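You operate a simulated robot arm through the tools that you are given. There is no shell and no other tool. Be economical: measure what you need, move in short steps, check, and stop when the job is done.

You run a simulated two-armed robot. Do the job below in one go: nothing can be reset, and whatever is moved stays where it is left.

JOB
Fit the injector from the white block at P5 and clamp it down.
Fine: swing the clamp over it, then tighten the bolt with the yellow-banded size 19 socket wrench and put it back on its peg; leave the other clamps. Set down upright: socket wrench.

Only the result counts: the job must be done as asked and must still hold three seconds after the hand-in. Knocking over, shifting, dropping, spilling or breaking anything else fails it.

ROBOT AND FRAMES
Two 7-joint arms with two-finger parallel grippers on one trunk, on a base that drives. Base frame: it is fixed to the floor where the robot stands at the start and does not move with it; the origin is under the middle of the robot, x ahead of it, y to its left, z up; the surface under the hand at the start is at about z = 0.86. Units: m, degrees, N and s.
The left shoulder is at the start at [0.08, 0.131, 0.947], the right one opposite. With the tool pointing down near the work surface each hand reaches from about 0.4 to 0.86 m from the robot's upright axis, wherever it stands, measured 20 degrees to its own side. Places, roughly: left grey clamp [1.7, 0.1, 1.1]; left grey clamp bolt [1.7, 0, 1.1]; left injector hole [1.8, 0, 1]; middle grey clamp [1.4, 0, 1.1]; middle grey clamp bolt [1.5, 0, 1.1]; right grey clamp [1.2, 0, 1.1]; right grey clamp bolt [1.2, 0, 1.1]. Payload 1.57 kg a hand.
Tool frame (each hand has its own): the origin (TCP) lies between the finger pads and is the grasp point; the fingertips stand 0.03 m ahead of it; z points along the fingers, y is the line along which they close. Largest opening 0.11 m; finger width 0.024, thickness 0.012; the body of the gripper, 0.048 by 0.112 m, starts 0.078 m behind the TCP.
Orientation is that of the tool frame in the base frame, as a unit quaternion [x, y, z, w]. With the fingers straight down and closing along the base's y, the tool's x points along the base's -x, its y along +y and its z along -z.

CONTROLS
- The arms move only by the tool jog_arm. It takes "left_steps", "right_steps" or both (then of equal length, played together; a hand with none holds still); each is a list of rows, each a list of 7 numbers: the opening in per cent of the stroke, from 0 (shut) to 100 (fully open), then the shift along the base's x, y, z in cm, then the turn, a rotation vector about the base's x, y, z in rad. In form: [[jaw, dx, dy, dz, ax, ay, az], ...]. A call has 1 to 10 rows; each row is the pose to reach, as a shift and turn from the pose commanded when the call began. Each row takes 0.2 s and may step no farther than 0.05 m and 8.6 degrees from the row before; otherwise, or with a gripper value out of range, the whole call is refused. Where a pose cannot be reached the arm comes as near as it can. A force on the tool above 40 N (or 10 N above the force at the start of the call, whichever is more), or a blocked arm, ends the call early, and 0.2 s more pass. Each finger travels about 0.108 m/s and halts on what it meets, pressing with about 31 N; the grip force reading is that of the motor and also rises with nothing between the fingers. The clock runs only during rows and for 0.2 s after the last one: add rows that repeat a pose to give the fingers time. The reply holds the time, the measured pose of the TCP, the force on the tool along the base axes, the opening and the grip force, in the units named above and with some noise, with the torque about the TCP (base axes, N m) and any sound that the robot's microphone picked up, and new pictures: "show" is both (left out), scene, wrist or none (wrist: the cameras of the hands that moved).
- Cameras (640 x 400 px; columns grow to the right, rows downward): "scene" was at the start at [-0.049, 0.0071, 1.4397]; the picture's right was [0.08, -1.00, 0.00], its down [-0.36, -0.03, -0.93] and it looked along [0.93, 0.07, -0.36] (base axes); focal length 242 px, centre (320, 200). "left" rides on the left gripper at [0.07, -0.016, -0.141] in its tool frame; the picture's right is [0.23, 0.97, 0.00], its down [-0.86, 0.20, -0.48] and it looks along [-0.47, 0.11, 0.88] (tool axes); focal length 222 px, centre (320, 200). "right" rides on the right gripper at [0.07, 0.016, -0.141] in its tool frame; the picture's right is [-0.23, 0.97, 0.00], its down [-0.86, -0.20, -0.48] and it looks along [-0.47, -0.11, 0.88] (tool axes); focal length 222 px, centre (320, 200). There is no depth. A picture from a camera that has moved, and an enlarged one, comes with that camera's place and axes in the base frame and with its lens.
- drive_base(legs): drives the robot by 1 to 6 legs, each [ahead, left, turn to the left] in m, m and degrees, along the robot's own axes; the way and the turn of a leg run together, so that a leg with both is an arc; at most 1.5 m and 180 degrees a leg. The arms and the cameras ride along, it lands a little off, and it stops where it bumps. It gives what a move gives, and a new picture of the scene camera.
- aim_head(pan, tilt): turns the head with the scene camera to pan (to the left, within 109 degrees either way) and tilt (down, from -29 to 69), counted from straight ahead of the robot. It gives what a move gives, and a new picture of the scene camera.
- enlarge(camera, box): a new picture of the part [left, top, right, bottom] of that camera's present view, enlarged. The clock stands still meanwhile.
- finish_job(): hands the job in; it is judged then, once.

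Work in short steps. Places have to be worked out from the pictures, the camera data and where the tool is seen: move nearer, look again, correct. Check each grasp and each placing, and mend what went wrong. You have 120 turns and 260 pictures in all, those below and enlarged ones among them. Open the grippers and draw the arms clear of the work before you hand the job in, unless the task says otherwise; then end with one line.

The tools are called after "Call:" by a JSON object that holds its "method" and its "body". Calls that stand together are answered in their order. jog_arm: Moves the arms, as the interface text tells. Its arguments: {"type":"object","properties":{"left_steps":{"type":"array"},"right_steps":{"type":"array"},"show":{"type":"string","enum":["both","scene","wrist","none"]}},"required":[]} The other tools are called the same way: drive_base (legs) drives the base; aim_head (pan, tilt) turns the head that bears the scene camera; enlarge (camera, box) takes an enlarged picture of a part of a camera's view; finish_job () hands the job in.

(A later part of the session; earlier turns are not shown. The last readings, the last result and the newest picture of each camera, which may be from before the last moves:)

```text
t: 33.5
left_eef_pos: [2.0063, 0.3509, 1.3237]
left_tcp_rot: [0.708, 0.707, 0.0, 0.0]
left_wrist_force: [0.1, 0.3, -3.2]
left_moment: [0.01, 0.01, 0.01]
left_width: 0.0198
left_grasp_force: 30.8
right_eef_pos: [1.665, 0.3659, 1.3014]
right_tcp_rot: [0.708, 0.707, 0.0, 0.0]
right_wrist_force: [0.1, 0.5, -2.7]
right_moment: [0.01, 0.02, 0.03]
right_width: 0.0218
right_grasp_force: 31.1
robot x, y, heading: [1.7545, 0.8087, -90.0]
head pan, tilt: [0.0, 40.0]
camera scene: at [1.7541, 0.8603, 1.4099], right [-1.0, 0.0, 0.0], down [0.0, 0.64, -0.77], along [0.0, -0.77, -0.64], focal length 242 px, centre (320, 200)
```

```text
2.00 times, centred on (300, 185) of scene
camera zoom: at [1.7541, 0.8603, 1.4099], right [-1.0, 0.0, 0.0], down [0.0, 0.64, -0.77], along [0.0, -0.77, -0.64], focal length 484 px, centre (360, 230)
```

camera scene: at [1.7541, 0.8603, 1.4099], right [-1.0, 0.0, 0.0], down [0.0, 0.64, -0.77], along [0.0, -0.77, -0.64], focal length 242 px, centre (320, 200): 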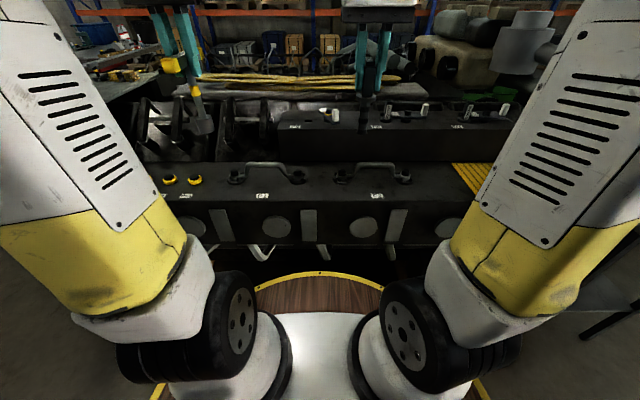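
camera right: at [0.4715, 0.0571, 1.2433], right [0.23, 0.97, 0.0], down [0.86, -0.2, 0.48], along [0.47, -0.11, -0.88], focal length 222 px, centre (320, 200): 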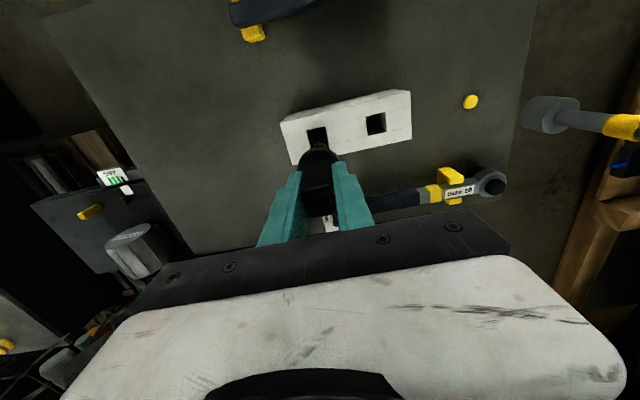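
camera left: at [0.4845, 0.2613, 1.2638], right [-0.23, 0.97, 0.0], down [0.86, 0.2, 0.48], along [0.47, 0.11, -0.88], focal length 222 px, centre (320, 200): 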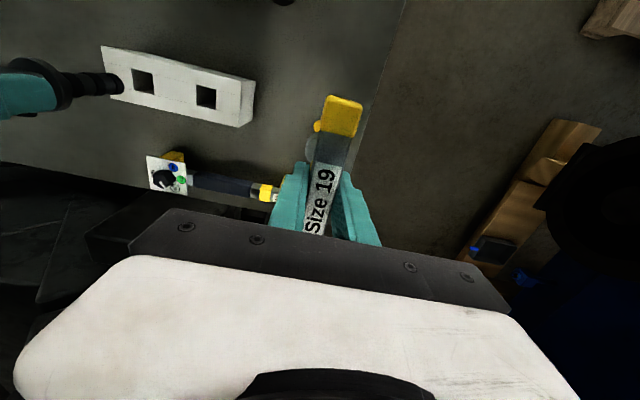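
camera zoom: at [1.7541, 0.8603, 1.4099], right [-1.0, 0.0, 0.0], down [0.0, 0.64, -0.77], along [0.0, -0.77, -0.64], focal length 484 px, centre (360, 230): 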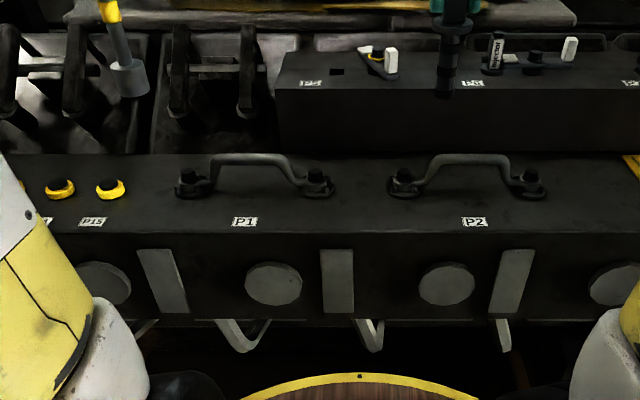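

P5's square hole and its clamp (swung aside) are visible; the fitted injectors at P6/P7 have the label toward me and the nub toward +x. I move a bit closer and to the left for reach.

Call:
{"method": "drive_base", "body": {"legs": [[0.08, 0.08, 0]]}}

Call:
{"method": "enlarge", "body": {"camera": "scene", "box": [300, 80, 460, 180]}}

```text
t: 34.8
left_eef_pos: [2.0861, 0.272, 1.3246]
left_tcp_rot: [0.707, 0.707, 0.001, 0.0]
left_wrist_force: [0.3, 0.1, -2.7]
left_moment: [0.01, -0.03, -0.04]
left_width: 0.0197
left_grasp_force: 31.0
right_eef_pos: [1.7443, 0.2851, 1.3021]
right_tcp_rot: [0.706, 0.708, -0.001, 0.0]
right_wrist_force: [-0.5, 0.4, -4.1]
right_moment: [-0.03, 0.03, -0.03]
right_width: 0.022
right_grasp_force: 31.1
robot x, y, heading: [1.8387, 0.7245, -90.0]
head pan, tilt: [0.0, 40.0]
camera scene: at [1.8337, 0.7801, 1.4099], right [-1.0, 0.0, 0.0], down [0.0, 0.64, -0.77], along [0.0, -0.77, -0.64], focal length 242 px, centre (320, 200)
```

scene: 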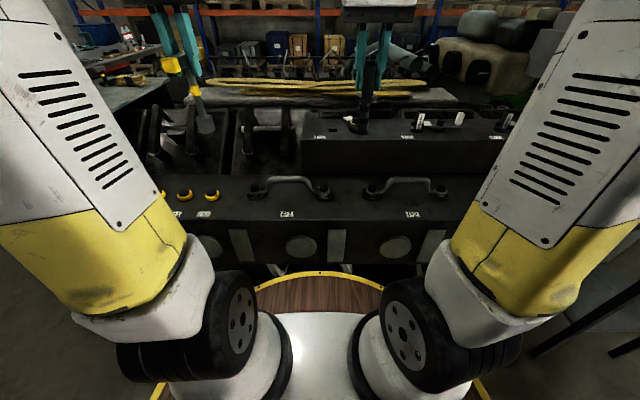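

```text
4.00 times, centred on (380, 130) of scene
camera zoom: at [1.8337, 0.7801, 1.4099], right [-1.0, 0.0, 0.0], down [0.0, 0.64, -0.77], along [0.0, -0.77, -0.64], focal length 968 px, centre (80, 480)
```

zoom: 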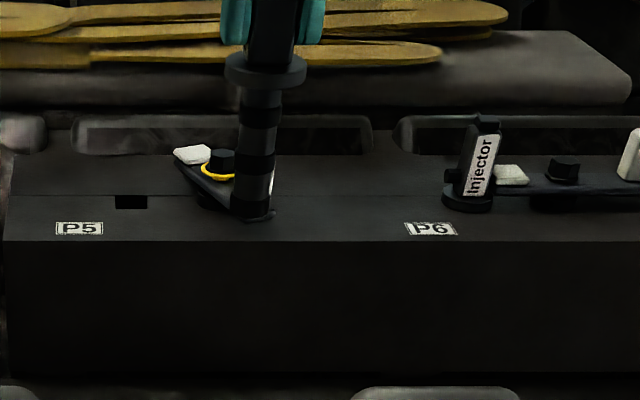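

I rotate the right hand +90° about z, so that the label will face me and the nub +x, as on the fitted injectors.

Call:
{"method": "jog_arm", "body": {"right_steps": [[0, 0, 0, 0, 0, 0, 0.145], [0, 0, 0, 0, 0, 0, 0.29], [0, 0, 0, 0, 0, 0, 0.435], [0, 0, 0, 0, 0, 0, 0.58], [0, 0, 0, 0, 0, 0, 0.725], [0, 0, 0, 0, 0, 0, 0.87], [0, 0, 0, 0, 0, 0, 1.015], [0, 0, 0, 0, 0, 0, 1.16], [0, 0, 0, 0, 0, 0, 1.305], [0, 0, 0, 0, 0, 0, 1.45]], "show": "wrist"}}

```text
t: 37.0
left_eef_pos: [2.0865, 0.2708, 1.3238]
left_tcp_rot: [0.707, 0.707, 0.0, 0.0]
left_wrist_force: [0.0, -0.3, -3.6]
left_moment: [0.01, 0.02, 0.05]
left_width: 0.0197
left_grasp_force: 31.1
right_eef_pos: [1.7463, 0.2857, 1.3007]
right_tcp_rot: [0.058, 0.998, 0.0, 0.0]
right_wrist_force: [-0.1, -0.6, -3.4]
right_moment: [0.0, -0.01, 0.02]
right_width: 0.0218
right_grasp_force: 30.9
robot x, y, heading: [1.8333, 0.7228, -89.7]
head pan, tilt: [0.0, 40.0]
camera right: at [1.6779, 0.3095, 1.4433], right [0.34, 0.94, 0.0], down [0.83, -0.3, 0.48], along [0.45, -0.16, -0.88], focal length 222 px, centre (320, 200)
```

right: 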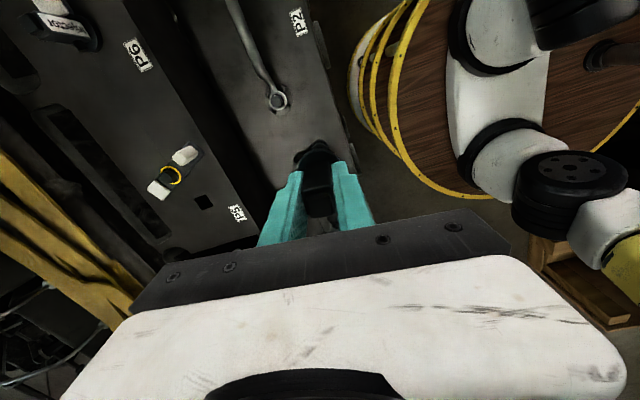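

The hole triangulates to about (1.792, 0.043, 1.085), the bolt to about (1.723, 0.038). I finish the rotation and move above the hole at height.

Call:
{"method": "jog_arm", "body": {"right_steps": [[0, 1, -4, 0, 0, 0, 0.116], [0, 2, -8, 0, 0, 0, 0.116], [0, 3, -12, 0, 0, 0, 0.116], [0, 4, -16, 0, 0, 0, 0.116], [0, 4.6, -20, 0, 0, 0, 0.116], [0, 4.6, -24.3, 0, 0, 0, 0.116], [0, 4.6, -24.3, 0, 0, 0, 0.116]]}}

Call:
{"method": "enlarge", "body": {"camera": "scene", "box": [260, 40, 420, 160]}}

Call:
{"method": "enlarge", "body": {"camera": "right", "box": [240, 60, 400, 260]}}

Call:
{"method": "enlarge", "body": {"camera": "left", "box": [0, 0, 320, 200]}}

```text
t: 38.5
left_eef_pos: [2.0869, 0.2711, 1.3233]
left_tcp_rot: [0.707, 0.708, 0.0, 0.001]
left_wrist_force: [1.3, 0.4, -3.3]
left_moment: [-0.01, 0.01, 0.01]
left_width: 0.0195
left_grasp_force: 31.4
right_eef_pos: [1.7916, 0.0629, 1.2983]
right_tcp_rot: [0.001, 1.0, -0.002, -0.001]
right_wrist_force: [0.2, 0.9, -3.0]
right_moment: [0.0, 0.0, 0.0]
right_width: 0.0219
right_grasp_force: 30.9
right hand out of reach, approached as far as the arm can: row 6, 7
robot x, y, heading: [1.8368, 0.7264, -89.5]
head pan, tilt: [0.0, 40.0]
camera scene: at [1.8338, 0.7801, 1.4099], right [-1.0, 0.0, 0.0], down [0.0, 0.64, -0.77], along [0.0, -0.77, -0.64], focal length 242 px, centre (320, 200)
camera right: at [1.7205, 0.0793, 1.4399], right [0.23, 0.97, 0.0], down [0.85, -0.2, 0.48], along [0.47, -0.11, -0.88], focal length 222 px, centre (320, 200)
```

scene: 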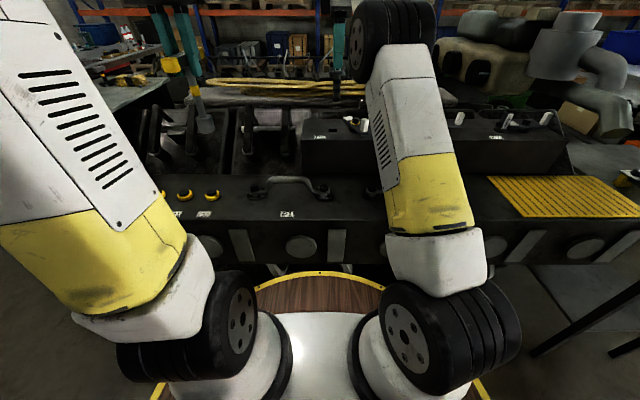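
right: 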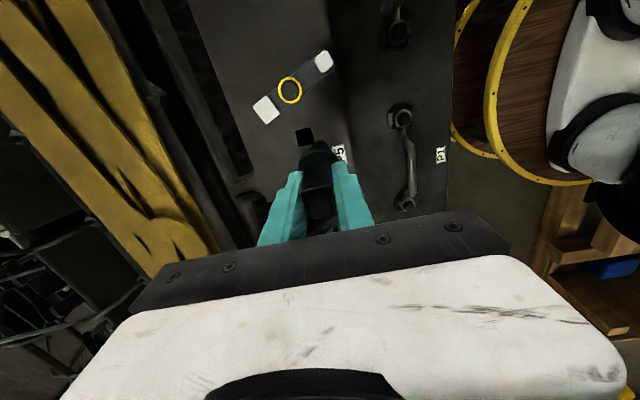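

```text
3.33 times, centred on (340, 100) of scene
camera zoom: at [1.8338, 0.7801, 1.4099], right [-1.0, 0.0, 0.0], down [0.0, 0.64, -0.77], along [0.0, -0.77, -0.64], focal length 807 px, centre (253, 533)
```

zoom: 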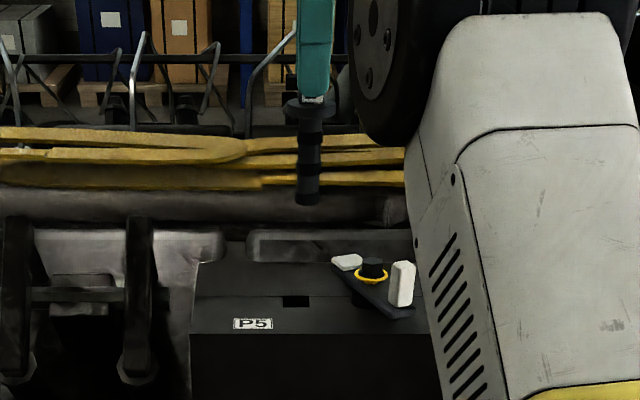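

```text
2.00 times, centred on (320, 160) of right
camera zoom: at [1.7205, 0.0793, 1.4399], right [0.23, 0.97, 0.0], down [0.85, -0.2, 0.48], along [0.47, -0.11, -0.88], focal length 444 px, centre (320, 280)
```

zoom: 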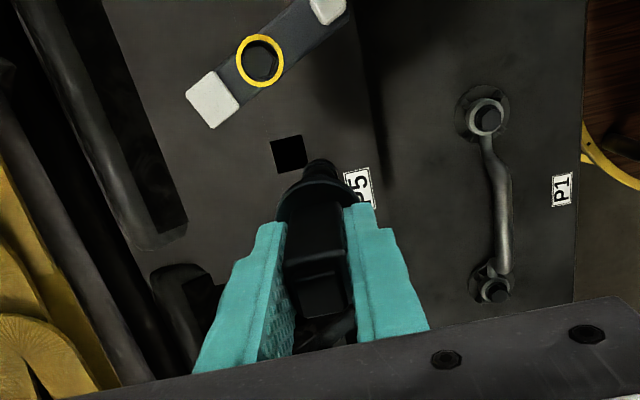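

```text
2.00 times, centred on (160, 100) of left
camera zoom: at [2.071, 0.3394, 1.4646], right [0.97, 0.23, 0.0], down [0.2, -0.86, 0.48], along [0.11, -0.47, -0.88], focal length 444 px, centre (640, 400)
```

zoom: 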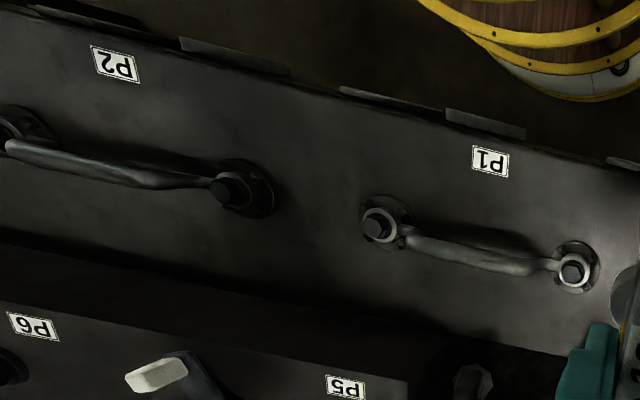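

The arm lacks about 2 cm of reach at this height; there is ~9 cm gap to the engine, so I drive 5 cm closer.

Call:
{"method": "drive_base", "body": {"legs": [[0.05, 0, 0]]}}

Call:
{"method": "enlarge", "body": {"camera": "right", "box": [240, 60, 400, 260]}}

Call:
{"method": "enlarge", "body": {"camera": "scene", "box": [260, 40, 420, 160]}}

```text
t: 39.5
left_eef_pos: [2.0869, 0.2205, 1.3239]
left_tcp_rot: [0.707, 0.707, 0.0, -0.001]
left_wrist_force: [-0.2, 0.1, -2.6]
left_moment: [-0.03, 0.04, 0.01]
left_width: 0.0197
left_grasp_force: 30.8
right_eef_pos: [1.79, 0.0121, 1.2985]
right_tcp_rot: [0.002, 1.0, -0.001, 0.0]
right_wrist_force: [-0.6, 0.6, -2.1]
right_moment: [-0.02, 0.01, -0.02]
right_width: 0.0219
right_grasp_force: 30.8
robot x, y, heading: [1.8379, 0.6745, -89.9]
head pan, tilt: [0.0, 40.0]
camera scene: at [1.834, 0.7297, 1.4099], right [-1.0, 0.0, 0.0], down [0.0, 0.64, -0.77], along [0.0, -0.77, -0.64], focal length 242 px, centre (320, 200)
```

scene: 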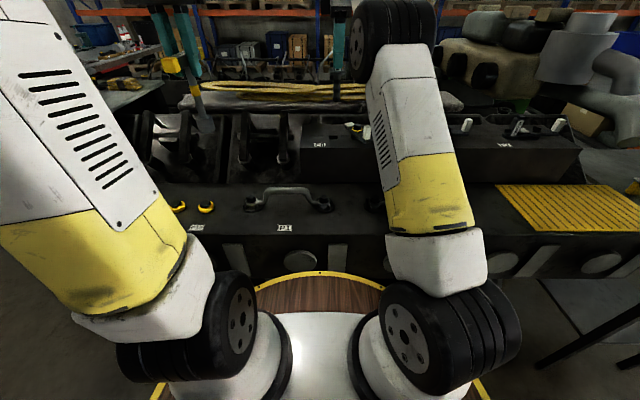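

```text
2.00 times, centred on (320, 160) of right
camera zoom: at [1.7201, 0.029, 1.4399], right [0.23, 0.97, 0.0], down [0.85, -0.2, 0.48], along [0.47, -0.11, -0.88], focal length 444 px, centre (320, 280)
```

zoom: 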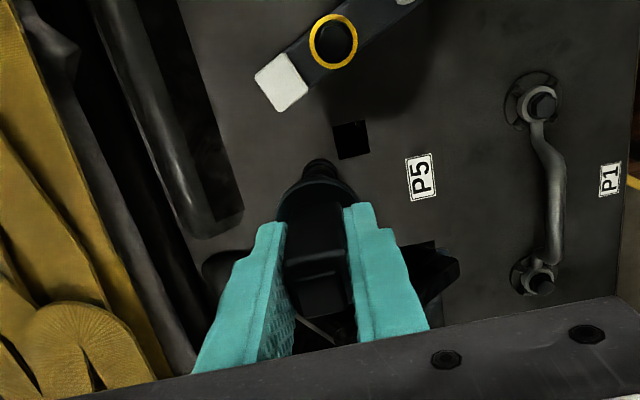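

```text
3.33 times, centred on (340, 100) of scene
camera zoom: at [1.834, 0.7297, 1.4099], right [-1.0, 0.0, 0.0], down [0.0, 0.64, -0.77], along [0.0, -0.77, -0.64], focal length 807 px, centre (253, 533)
```

zoom: 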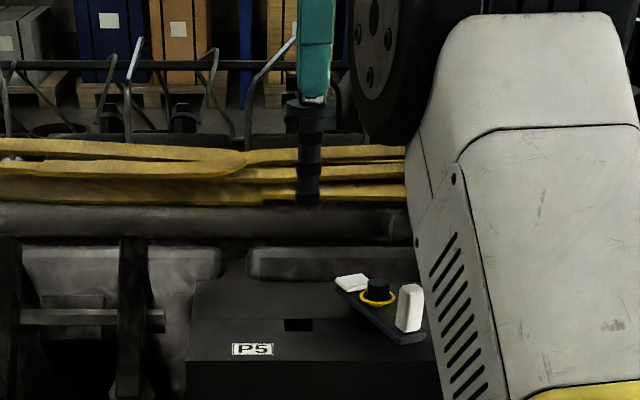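

The stem is centred under the TCP; hole at about (1.793, 0.040). I move +0.3, +2.8 cm and lower to leave the tip just above the hole.

Call:
{"method": "jog_arm", "body": {"right_steps": [[0, 0.3, 2.8, 0, 0, 0, 0], [0, 0.3, 2.8, -3, 0, 0, 0], [0, 0.3, 2.8, -6, 0, 0, 0], [0, 0.3, 2.8, -6, 0, 0, 0]], "show": "none"}}

Call:
{"method": "enlarge", "body": {"camera": "right", "box": [240, 60, 400, 260]}}

Call:
{"method": "enlarge", "body": {"camera": "scene", "box": [280, 60, 380, 160]}}

```text
t: 40.5
left_eef_pos: [2.0856, 0.2209, 1.3235]
left_tcp_rot: [0.708, 0.707, 0.0, 0.0]
left_wrist_force: [0.7, 0.1, -2.3]
left_moment: [0.01, 0.01, 0.01]
left_width: 0.0195
left_grasp_force: 30.6
right_eef_pos: [1.7928, 0.0399, 1.2361]
right_tcp_rot: [0.002, 1.0, -0.002, 0.0]
right_wrist_force: [0.1, -0.4, -3.7]
right_moment: [0.01, -0.02, 0.01]
right_width: 0.0218
right_grasp_force: 30.8
robot x, y, heading: [1.8373, 0.6797, -90.1]
head pan, tilt: [0.0, 40.0]
```

```text
2.00 times, centred on (320, 160) of right
camera zoom: at [1.7233, 0.0567, 1.3786], right [0.23, 0.97, 0.0], down [0.85, -0.2, 0.48], along [0.47, -0.11, -0.88], focal length 444 px, centre (320, 280)
```

zoom: 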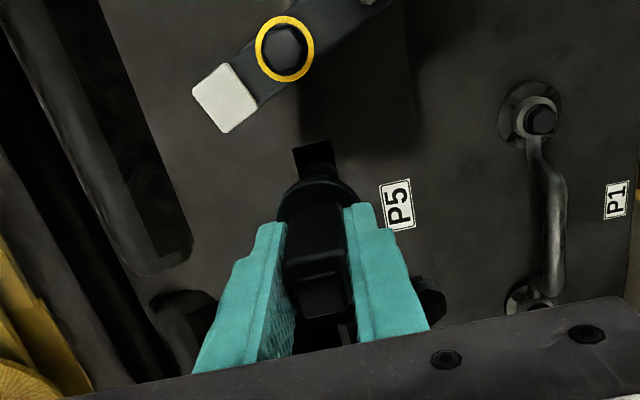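

```text
4.00 times, centred on (330, 110) of scene
camera zoom: at [1.834, 0.7295, 1.4099], right [-1.0, 0.0, 0.0], down [0.0, 0.64, -0.77], along [0.0, -0.77, -0.64], focal length 968 px, centre (280, 560)
```

zoom: 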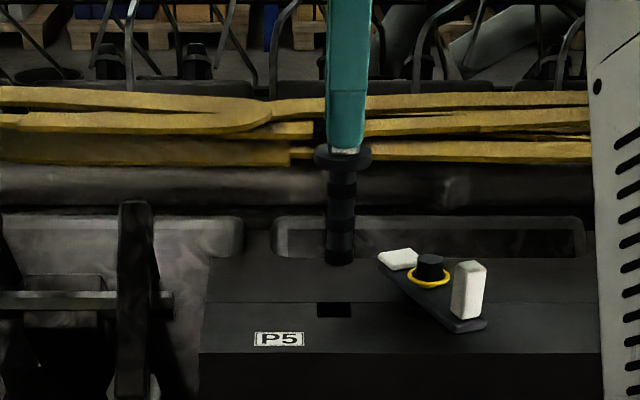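

Stem appears ~3 mm toward −x of the hole centre; I correct +0.25 cm and lower into the hole, watching the force.

Call:
{"method": "jog_arm", "body": {"right_steps": [[0, 0.25, 0, -1, 0, 0, 0], [0, 0.25, 0, -2, 0, 0, 0], [0, 0.25, 0, -3, 0, 0, 0], [0, 0.25, 0, -4, 0, 0, 0], [0, 0.25, 0, -4.5, 0, 0, 0], [0, 0.25, 0, -4.5, 0, 0, 0]], "show": "none"}}

Call:
{"method": "enlarge", "body": {"camera": "right", "box": [240, 60, 400, 260]}}

Call:
{"method": "enlarge", "body": {"camera": "scene", "box": [280, 60, 380, 160]}}

```text
t: 41.9
left_eef_pos: [2.0871, 0.2213, 1.3232]
left_tcp_rot: [0.707, 0.707, 0.0, 0.0]
left_wrist_force: [-0.2, 0.3, -2.4]
left_moment: [0.0, 0.01, -0.01]
left_width: 0.0196
left_grasp_force: 30.8
right_eef_pos: [1.7953, 0.0411, 1.1948]
right_tcp_rot: [0.003, 1.0, -0.004, 0.0]
right_wrist_force: [-2.0, 0.4, 27.1]
right_moment: [0.31, 0.22, -0.03]
right_width: 0.0212
right_grasp_force: 31.4
robot x, y, heading: [1.8324, 0.6735, -90.2]
head pan, tilt: [0.0, 40.0]
```

```text
2.00 times, centred on (320, 160) of right
camera zoom: at [1.7257, 0.0585, 1.337], right [0.23, 0.97, -0.01], down [0.85, -0.2, 0.48], along [0.47, -0.12, -0.88], focal length 444 px, centre (320, 280)
```

zoom: 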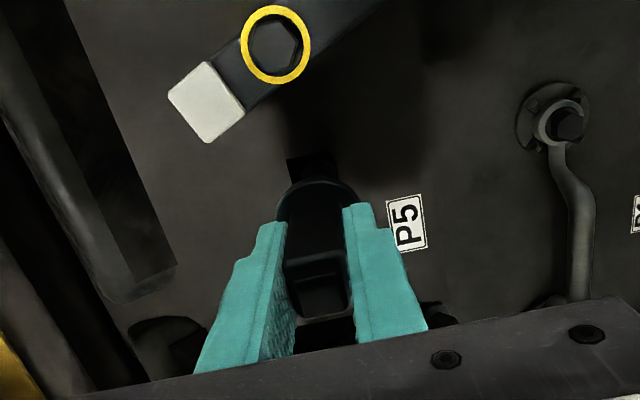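

```text
4.00 times, centred on (330, 110) of scene
camera zoom: at [1.8339, 0.7305, 1.4098], right [-1.0, 0.0, 0.0], down [0.0, 0.64, -0.77], along [0.0, -0.77, -0.64], focal length 968 px, centre (280, 560)
```

zoom: 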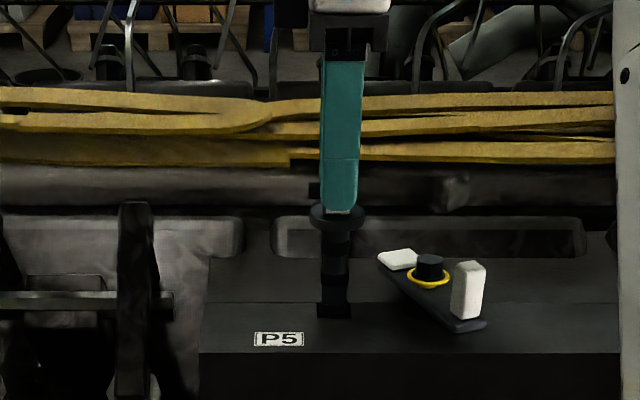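

The tip touches the front lip: the hole is ~5 mm further in −y. I lift slightly, shift −0.5 cm in y and go down again.

Call:
{"method": "jog_arm", "body": {"right_steps": [[0, 0, 0, 1, 0, 0, 0], [0, 0, -0.5, 1, 0, 0, 0], [0, 0, -0.5, 0, 0, 0, 0], [0, 0, -0.5, -1, 0, 0, 0], [0, 0, -0.5, -2, 0, 0, 0], [0, 0, -0.5, -2, 0, 0, 0]], "show": "none"}}

Call:
{"method": "enlarge", "body": {"camera": "right", "box": [240, 60, 400, 260]}}

Call:
{"method": "enlarge", "body": {"camera": "scene", "box": [280, 60, 380, 160]}}

```text
t: 43.3
left_eef_pos: [2.087, 0.2209, 1.3239]
left_tcp_rot: [0.707, 0.707, 0.0, 0.0]
left_wrist_force: [-0.7, -1.1, -3.4]
left_moment: [0.03, -0.02, -0.02]
left_width: 0.0199
left_grasp_force: 31.3
right_eef_pos: [1.7941, 0.035, 1.1737]
right_tcp_rot: [0.001, 1.0, 0.0, 0.0]
right_wrist_force: [0.1, 0.5, -4.0]
right_moment: [0.02, -0.02, -0.01]
right_width: 0.0216
right_grasp_force: 31.2
robot x, y, heading: [1.8366, 0.6744, -90.1]
head pan, tilt: [0.0, 40.0]
```

```text
2.00 times, centred on (320, 160) of right
camera zoom: at [1.7251, 0.0517, 1.3157], right [0.23, 0.97, 0.0], down [0.85, -0.2, 0.48], along [0.47, -0.11, -0.88], focal length 444 px, centre (320, 280)
```

zoom: 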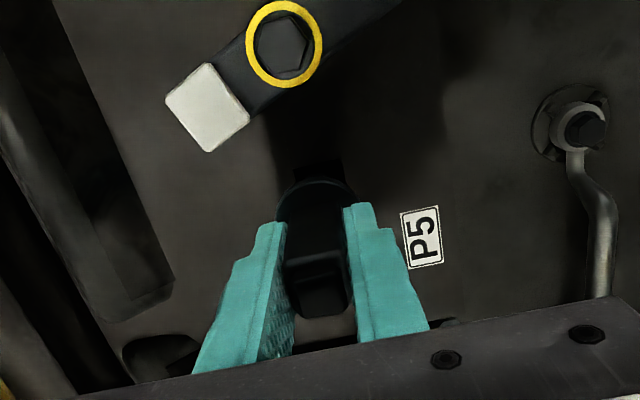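

```text
4.00 times, centred on (330, 110) of scene
camera zoom: at [1.834, 0.7295, 1.4099], right [-1.0, 0.0, 0.0], down [0.0, 0.64, -0.77], along [0.0, -0.77, -0.64], focal length 968 px, centre (280, 560)
```

zoom: 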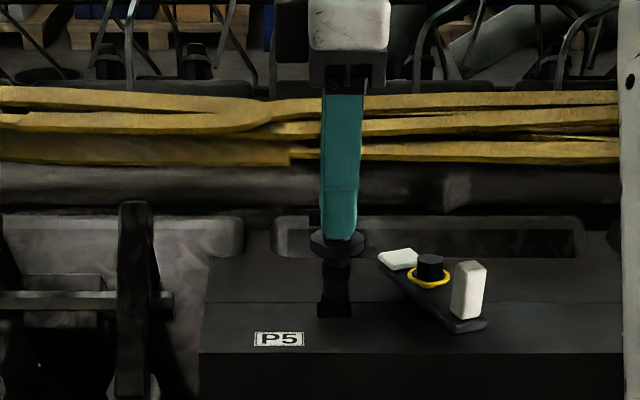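

It is entering freely now. I keep lowering to the seat.

Call:
{"method": "jog_arm", "body": {"right_steps": [[0, 0, 0, -1, 0, 0, 0], [0, 0, 0, -2, 0, 0, 0], [0, 0, 0, -3, 0, 0, 0], [0, 0, 0, -3.6, 0, 0, 0], [0, 0, 0, -4.1, 0, 0, 0], [0, 0, 0, -4.1, 0, 0, 0]], "show": "none"}}

Call:
{"method": "enlarge", "body": {"camera": "scene", "box": [280, 60, 380, 160]}}

```text
t: 44.7
left_eef_pos: [2.0852, 0.2194, 1.3243]
left_tcp_rot: [0.707, 0.707, 0.0, 0.0]
left_wrist_force: [0.0, 0.1, -3.4]
left_moment: [0.04, 0.03, 0.02]
left_width: 0.0197
left_grasp_force: 30.8
right_eef_pos: [1.7962, 0.0357, 1.1311]
right_tcp_rot: [0.002, 1.0, -0.001, 0.0]
right_wrist_force: [0.6, -0.7, -2.6]
right_moment: [0.01, 0.02, 0.0]
right_width: 0.0217
right_grasp_force: 30.7
robot x, y, heading: [1.8337, 0.6755, -90.0]
head pan, tilt: [0.0, 40.0]
```

```text
4.00 times, centred on (330, 110) of scene
camera zoom: at [1.834, 0.7295, 1.4099], right [-1.0, 0.0, 0.0], down [0.0, 0.64, -0.77], along [0.0, -0.77, -0.64], focal length 968 px, centre (280, 560)
```

zoom: 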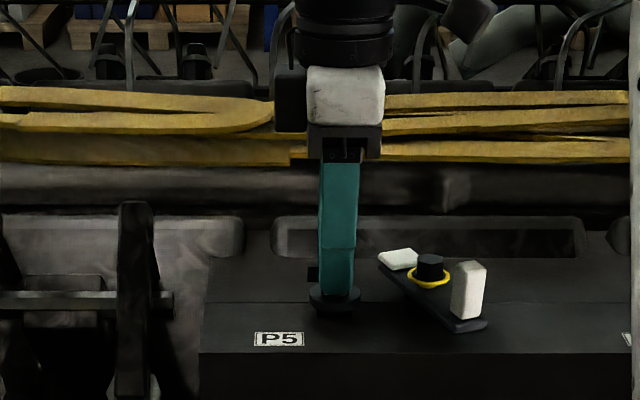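

Nearly seated, still no contact force. I push down in small steps until contact.

Call:
{"method": "jog_arm", "body": {"right_steps": [[0, 0, 0, -0.3, 0, 0, 0], [0, 0, 0, -0.6, 0, 0, 0], [0, 0, 0, -0.9, 0, 0, 0], [0, 0, 0, -1.1, 0, 0, 0], [0, 0, 0, -1.1, 0, 0, 0]], "show": "none"}}

Call:
{"method": "enlarge", "body": {"camera": "scene", "box": [280, 60, 380, 160]}}

```text
t: 45.9
left_eef_pos: [2.0864, 0.221, 1.3225]
left_tcp_rot: [0.707, 0.707, 0.001, 0.0]
left_wrist_force: [0.5, 0.1, -2.9]
left_moment: [-0.01, 0.01, -0.03]
left_width: 0.0198
left_grasp_force: 30.9
right_eef_pos: [1.7953, 0.0346, 1.1224]
right_tcp_rot: [0.002, 1.0, -0.004, 0.001]
right_wrist_force: [-1.5, 0.7, 28.0]
right_moment: [0.6, 0.01, 0.0]
right_width: 0.022
right_grasp_force: 31.1
robot x, y, heading: [1.835, 0.6764, -89.9]
head pan, tilt: [0.0, 40.0]
```

```text
4.00 times, centred on (330, 110) of scene
camera zoom: at [1.834, 0.7305, 1.4098], right [-1.0, 0.0, 0.0], down [0.0, 0.64, -0.77], along [0.0, -0.77, -0.64], focal length 968 px, centre (280, 560)
```

zoom: 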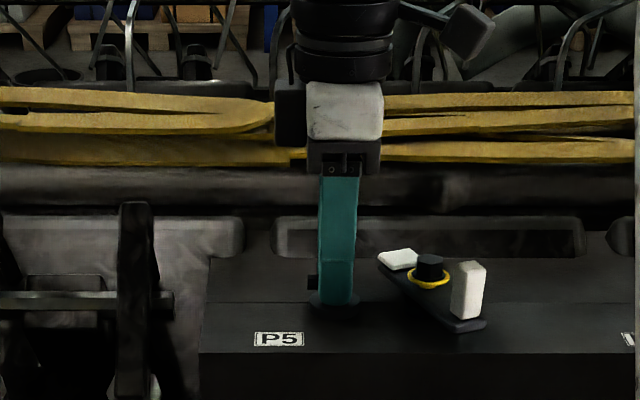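

Seated with firm contact at TCP z 1.122. I release the injector and rise.

Call:
{"method": "jog_arm", "body": {"right_steps": [[0, 0, 0, 0.6, 0, 0, 0], [20, 0, 0, 0.6, 0, 0, 0], [40, 0, 0, 0.6, 0, 0, 0], [50, 0, 0, 0.6, 0, 0, 0], [50, 0, 0, 4, 0, 0, 0], [50, 0, 0, 8, 0, 0, 0], [50, 0, 0, 11, 0, 0, 0], [50, 0, 0, 11, 0, 0, 0]], "show": "wrist"}}

Call:
{"method": "enlarge", "body": {"camera": "scene", "box": [280, 60, 440, 160]}}

Call:
{"method": "enlarge", "body": {"camera": "right", "box": [220, 40, 420, 200]}}

```text
t: 47.7
left_eef_pos: [2.0866, 0.2205, 1.3229]
left_tcp_rot: [0.707, 0.708, 0.0, 0.0]
left_wrist_force: [-0.4, 0.2, -2.3]
left_moment: [0.02, 0.01, 0.02]
left_width: 0.0197
left_grasp_force: 31.3
right_eef_pos: [1.7944, 0.0366, 1.2296]
right_tcp_rot: [0.001, 1.0, -0.002, 0.0]
right_wrist_force: [0.4, -0.9, -0.7]
right_moment: [0.0, 0.0, -0.01]
right_width: 0.0549
right_grasp_force: 0.0
robot x, y, heading: [1.8367, 0.6756, -90.0]
head pan, tilt: [0.0, 40.0]
camera right: at [1.7248, 0.0539, 1.3727], right [0.23, 0.97, 0.0], down [0.85, -0.2, 0.48], along [0.47, -0.11, -0.88], focal length 222 px, centre (320, 200)
```

right: 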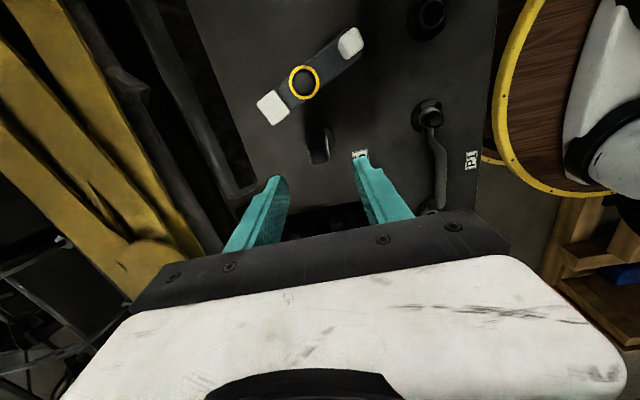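

```text
4.00 times, centred on (360, 110) of scene
camera zoom: at [1.834, 0.7296, 1.4099], right [-1.0, 0.0, 0.0], down [0.0, 0.64, -0.77], along [0.0, -0.77, -0.64], focal length 968 px, centre (160, 560)
```

zoom: 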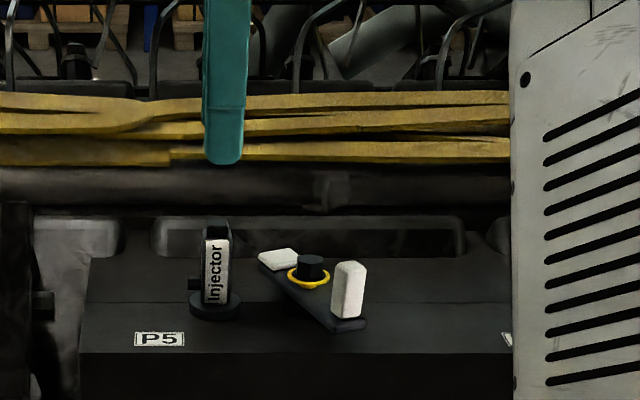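

```text
2.50 times, centred on (320, 120) of right
camera zoom: at [1.7248, 0.0539, 1.3727], right [0.23, 0.97, 0.0], down [0.85, -0.2, 0.48], along [0.47, -0.11, -0.88], focal length 555 px, centre (320, 400)
```

zoom: 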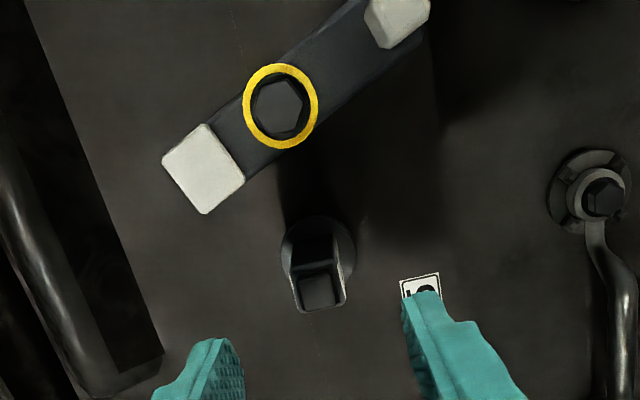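

Injector is seated upright with label toward me. The clamp's handle is at about (1.708, 0.086, top 1.136), bolt at (1.726, 0.037); the arm must swing about +69°. I align the right hand over the handle, closing across the arm.

Call:
{"method": "jog_arm", "body": {"right_steps": [[50, -1, 0.6, 0, 0, 0, -0.134], [50, -2, 1.2, 0, 0, 0, -0.268], [50, -3, 1.8, 0, 0, 0, -0.402], [50, -4, 2.4, 0, 0, 0, -0.536], [50, -5, 3, 0, 0, 0, -0.67], [50, -6, 3.6, 0, 0, 0, -0.804], [50, -7, 4.2, 0, 0, 0, -0.938], [50, -8, 4.8, 0, 0, 0, -1.072], [50, -8.6, 4.9, -1, 0, 0, -1.204], [50, -8.6, 4.9, -2, 0, 0, -1.204]], "show": "wrist"}}

Call:
{"method": "enlarge", "body": {"camera": "right", "box": [220, 80, 420, 240]}}

Call:
{"method": "enlarge", "body": {"camera": "scene", "box": [280, 60, 440, 160]}}

```text
t: 49.9
left_eef_pos: [2.0862, 0.2217, 1.3233]
left_tcp_rot: [0.707, 0.707, 0.001, 0.0]
left_wrist_force: [0.2, 0.3, -3.7]
left_moment: [0.01, 0.0, 0.01]
left_width: 0.0194
left_grasp_force: 31.0
right_eef_pos: [1.7095, 0.0847, 1.2116]
right_tcp_rot: [0.569, 0.822, -0.001, -0.001]
right_wrist_force: [0.3, -1.0, 0.2]
right_moment: [0.02, -0.02, 0.01]
right_width: 0.0549
right_grasp_force: 0.0
robot x, y, heading: [1.8356, 0.6793, -90.0]
head pan, tilt: [0.0, 40.0]
camera right: at [1.6999, 0.1544, 1.3531], right [0.99, 0.13, 0.0], down [0.12, -0.87, 0.48], along [0.06, -0.48, -0.88], focal length 222 px, centre (320, 200)
```

right: 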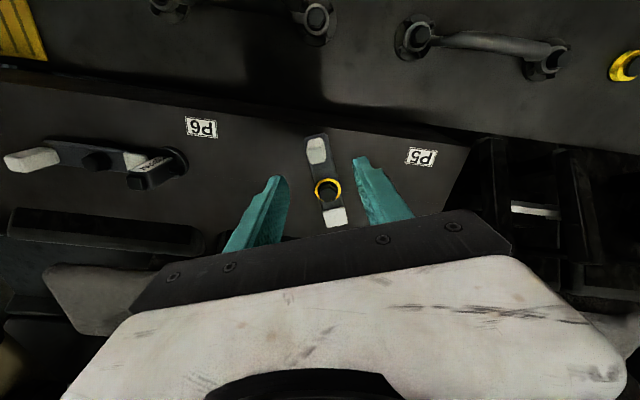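

```text
2.50 times, centred on (320, 160) of right
camera zoom: at [1.6999, 0.1544, 1.3531], right [0.99, 0.13, 0.0], down [0.12, -0.87, 0.48], along [0.06, -0.48, -0.88], focal length 555 px, centre (320, 300)
```

zoom: 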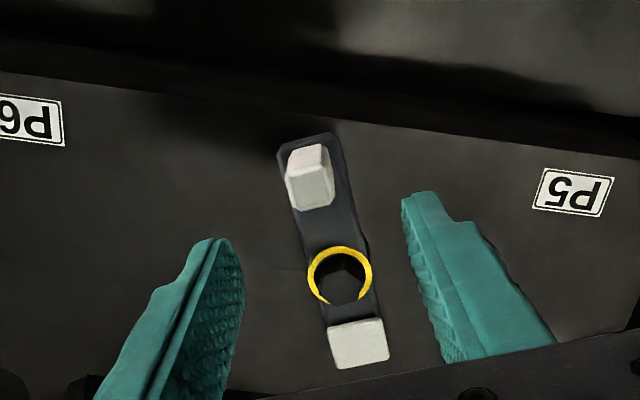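

```text
4.00 times, centred on (360, 110) of scene
camera zoom: at [1.834, 0.7297, 1.4099], right [-1.0, 0.0, 0.0], down [0.0, 0.64, -0.77], along [0.0, -0.77, -0.64], focal length 968 px, centre (160, 560)
```

zoom: 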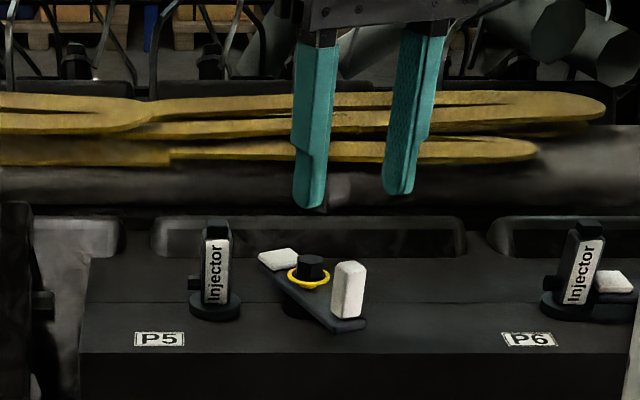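

The hand is well aligned over the handle. I lower to z 1.14 and close on it.

Call:
{"method": "jog_arm", "body": {"right_steps": [[50, -0.3, 0.1, -2.5, 0, 0, 0], [50, -0.3, 0.1, -5, 0, 0, 0], [50, -0.3, 0.1, -7.1, 0, 0, 0], [50, -0.3, 0.1, -7.1, 0, 0, 0], [25, -0.3, 0.1, -7.1, 0, 0, 0], [0, -0.3, 0.1, -7.1, 0, 0, 0], [0, -0.3, 0.1, -7.1, 0, 0, 0]], "show": "none"}}

Call:
{"method": "enlarge", "body": {"camera": "scene", "box": [280, 60, 440, 160]}}

Call:
{"method": "enlarge", "body": {"camera": "right", "box": [220, 80, 420, 240]}}

```text
t: 51.5
left_eef_pos: [2.0862, 0.221, 1.3233]
left_tcp_rot: [0.707, 0.707, 0.0, 0.0]
left_wrist_force: [0.5, 0.0, -3.6]
left_moment: [0.01, 0.01, 0.02]
left_width: 0.0194
left_grasp_force: 30.8
right_eef_pos: [1.7062, 0.085, 1.1395]
right_tcp_rot: [0.567, 0.824, -0.001, -0.001]
right_wrist_force: [5.2, 3.3, -0.8]
right_moment: [-0.21, -1.09, 0.32]
right_width: 0.0177
right_grasp_force: 32.6
robot x, y, heading: [1.8362, 0.6734, -89.8]
head pan, tilt: [0.0, 40.0]
```

```text
4.00 times, centred on (360, 110) of scene
camera zoom: at [1.8342, 0.7298, 1.4099], right [-1.0, 0.0, 0.0], down [0.0, 0.64, -0.77], along [0.0, -0.77, -0.64], focal length 968 px, centre (160, 560)
```

zoom: 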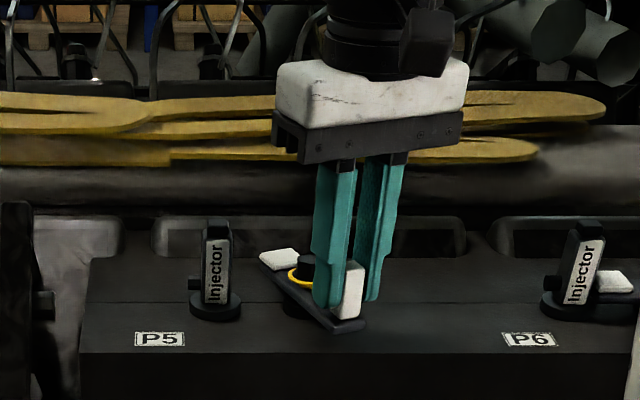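

```text
2.50 times, centred on (320, 160) of right
camera zoom: at [1.6965, 0.1558, 1.2809], right [0.99, 0.13, 0.0], down [0.12, -0.87, 0.48], along [0.06, -0.47, -0.88], focal length 555 px, centre (320, 300)
```

zoom: 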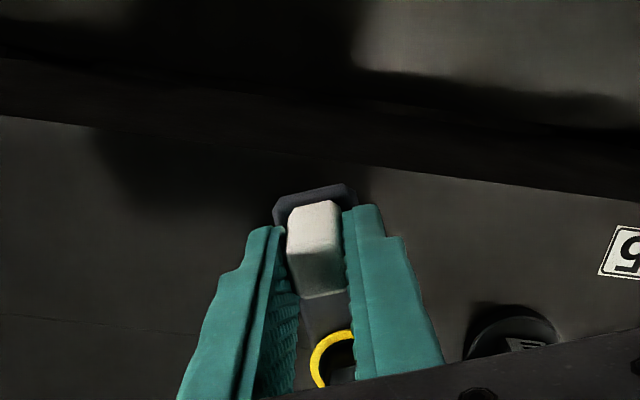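

Handle held (18 mm). I swing it along the arc about the bolt, first part.

Call:
{"method": "jog_arm", "body": {"right_steps": [[0, -0.609, -0.295, 0, 0, 0, 0.1335], [0, -1.173, -0.668, 0, 0, 0, 0.267], [0, -1.682, -1.113, 0, 0, 0, 0.4005], [0, -2.128, -1.621, 0, 0, 0, 0.534], [0, -2.128, -1.621, 0, 0, 0, 0.534]], "show": "none"}}

Call:
{"method": "enlarge", "body": {"camera": "scene", "box": [280, 60, 440, 160]}}

```text
t: 52.7
left_eef_pos: [2.0865, 0.2207, 1.3225]
left_tcp_rot: [0.708, 0.707, 0.001, 0.0]
left_wrist_force: [0.0, -0.2, -3.6]
left_moment: [0.04, 0.01, 0.0]
left_width: 0.0198
left_grasp_force: 30.9
right_eef_pos: [1.6847, 0.0682, 1.1389]
right_tcp_rot: [0.329, 0.944, -0.002, 0.0]
right_wrist_force: [0.1, -4.9, 0.7]
right_moment: [1.07, 0.06, -0.16]
right_width: 0.0177
right_grasp_force: 32.7
robot x, y, heading: [1.8375, 0.6737, -90.0]
head pan, tilt: [0.0, 40.0]
```

```text
4.00 times, centred on (360, 110) of scene
camera zoom: at [1.8341, 0.7293, 1.4099], right [-1.0, 0.0, 0.0], down [0.0, 0.64, -0.77], along [0.0, -0.77, -0.64], focal length 968 px, centre (160, 560)
```

zoom: 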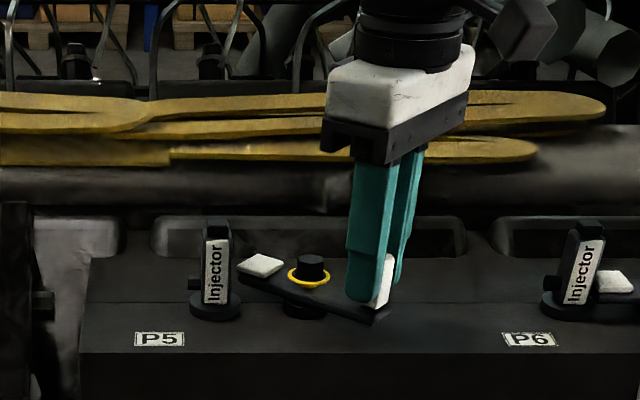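

The clamp swings smoothly with little force. I finish the arc.

Call:
{"method": "jog_arm", "body": {"right_steps": [[0, -0.373, -0.564, 0, 0, 0, 0.1335], [0, -0.669, -1.172, 0, 0, 0, 0.267], [0, -0.881, -1.814, 0, 0, 0, 0.4005], [0, -1.006, -2.479, 0, 0, 0, 0.534], [0, -1.041, -3.155, 0, 0, 0, 0.6675], [0, -1.041, -3.155, 0, 0, 0, 0.6675]], "show": "none"}}

Call:
{"method": "enlarge", "body": {"camera": "scene", "box": [280, 60, 440, 160]}}

Call:
{"method": "enlarge", "body": {"camera": "right", "box": [160, 80, 480, 260]}}

```text
t: 54.1
left_eef_pos: [2.0858, 0.2207, 1.3233]
left_tcp_rot: [0.707, 0.707, 0.001, 0.0]
left_wrist_force: [-0.2, 0.8, -3.2]
left_moment: [0.0, 0.03, 0.02]
left_width: 0.0197
left_grasp_force: 30.9
right_eef_pos: [1.6725, 0.0373, 1.1393]
right_tcp_rot: [0.002, 1.0, 0.0, -0.001]
right_wrist_force: [-6.4, -3.2, -12.5]
right_moment: [0.07, 0.39, -0.13]
right_width: 0.0181
right_grasp_force: 32.5
robot x, y, heading: [1.8356, 0.6716, -90.0]
head pan, tilt: [0.0, 40.0]
```

```text
4.00 times, centred on (360, 110) of scene
camera zoom: at [1.8336, 0.7291, 1.4099], right [-1.0, 0.0, 0.0], down [0.0, 0.64, -0.77], along [0.0, -0.77, -0.64], focal length 968 px, centre (160, 560)
```

zoom: 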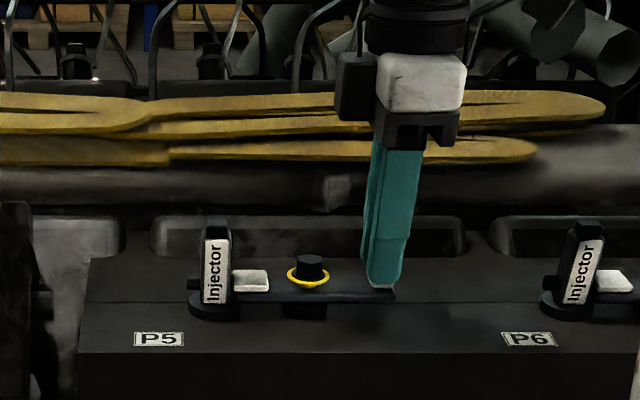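

```text
2.00 times, centred on (320, 170) of right
camera zoom: at [1.6028, 0.0532, 1.2811], right [0.23, 0.97, 0.0], down [0.85, -0.2, 0.48], along [0.46, -0.11, -0.88], focal length 444 px, centre (320, 260)
```

zoom: 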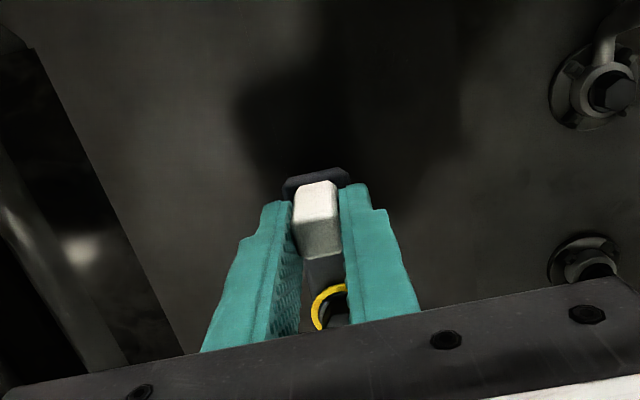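

The clamp pad now sits against the injector like at P6. I release the handle and rise.

Call:
{"method": "jog_arm", "body": {"right_steps": [[15, 0, 0, 0, 0, 0, 0], [30, 0, 0, 0, 0, 0, 0], [40, 0, 0, 0, 0, 0, 0], [40, 0, 0, 4, 0, 0, 0], [40, 0, 0, 8, 0, 0, 0], [40, -2, 0, 11, 0, 0, 0], [40, -2, 0, 11, 0, 0, 0]], "show": "wrist"}}

Call:
{"method": "enlarge", "body": {"camera": "right", "box": [200, 140, 440, 320]}}

Call:
{"method": "enlarge", "body": {"camera": "scene", "box": [280, 60, 440, 160]}}

```text
t: 55.7
left_eef_pos: [2.0869, 0.2207, 1.3234]
left_tcp_rot: [0.707, 0.707, 0.0, 0.0]
left_wrist_force: [0.5, -0.3, -3.1]
left_moment: [-0.01, -0.01, -0.03]
left_width: 0.0199
left_grasp_force: 31.2
right_eef_pos: [1.6541, 0.0395, 1.2499]
right_tcp_rot: [0.003, 1.0, -0.001, 0.0]
right_wrist_force: [-0.4, 1.0, -1.1]
right_moment: [-0.03, 0.02, -0.04]
right_width: 0.044
right_grasp_force: 0.0
robot x, y, heading: [1.838, 0.6757, -90.1]
head pan, tilt: [0.0, 40.0]
camera right: at [1.5836, 0.0562, 1.3923], right [0.23, 0.97, 0.0], down [0.85, -0.2, 0.48], along [0.47, -0.11, -0.88], focal length 222 px, centre (320, 200)
```

right: 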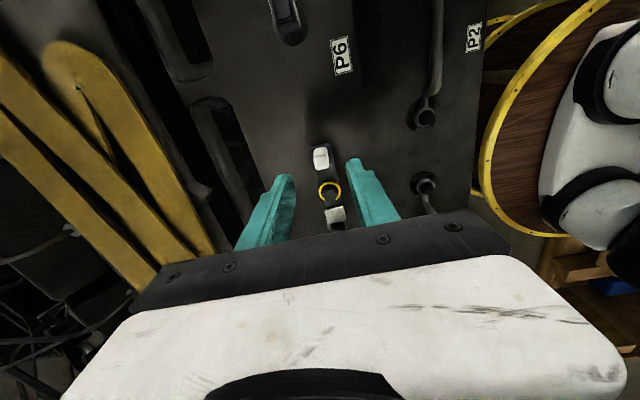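

```text
2.22 times, centred on (320, 230) of right
camera zoom: at [1.5836, 0.0562, 1.3923], right [0.23, 0.97, 0.0], down [0.85, -0.2, 0.48], along [0.47, -0.11, -0.88], focal length 494 px, centre (320, 133)
```

zoom: 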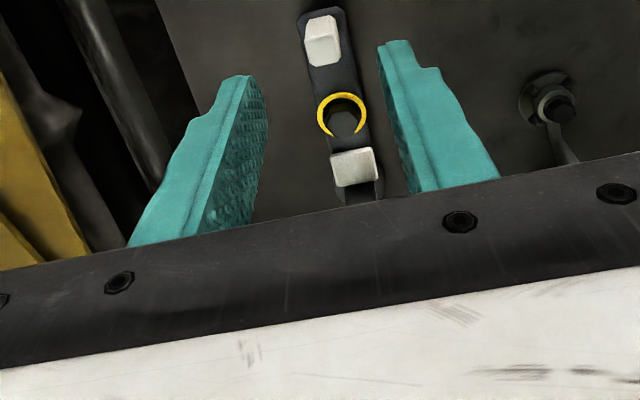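

```text
4.00 times, centred on (360, 110) of scene
camera zoom: at [1.834, 0.7296, 1.4099], right [-1.0, 0.0, 0.0], down [0.0, 0.64, -0.77], along [0.0, -0.77, -0.64], focal length 968 px, centre (160, 560)
```

zoom: 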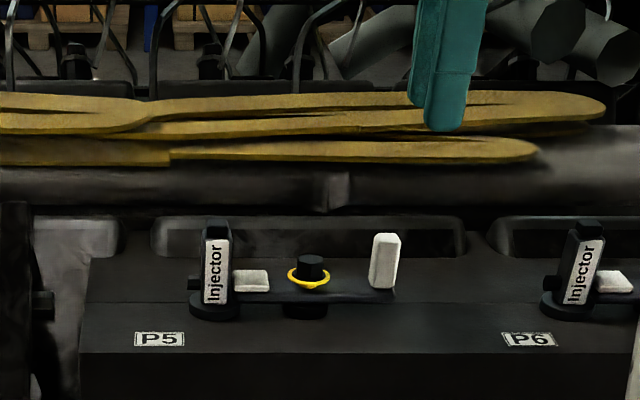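

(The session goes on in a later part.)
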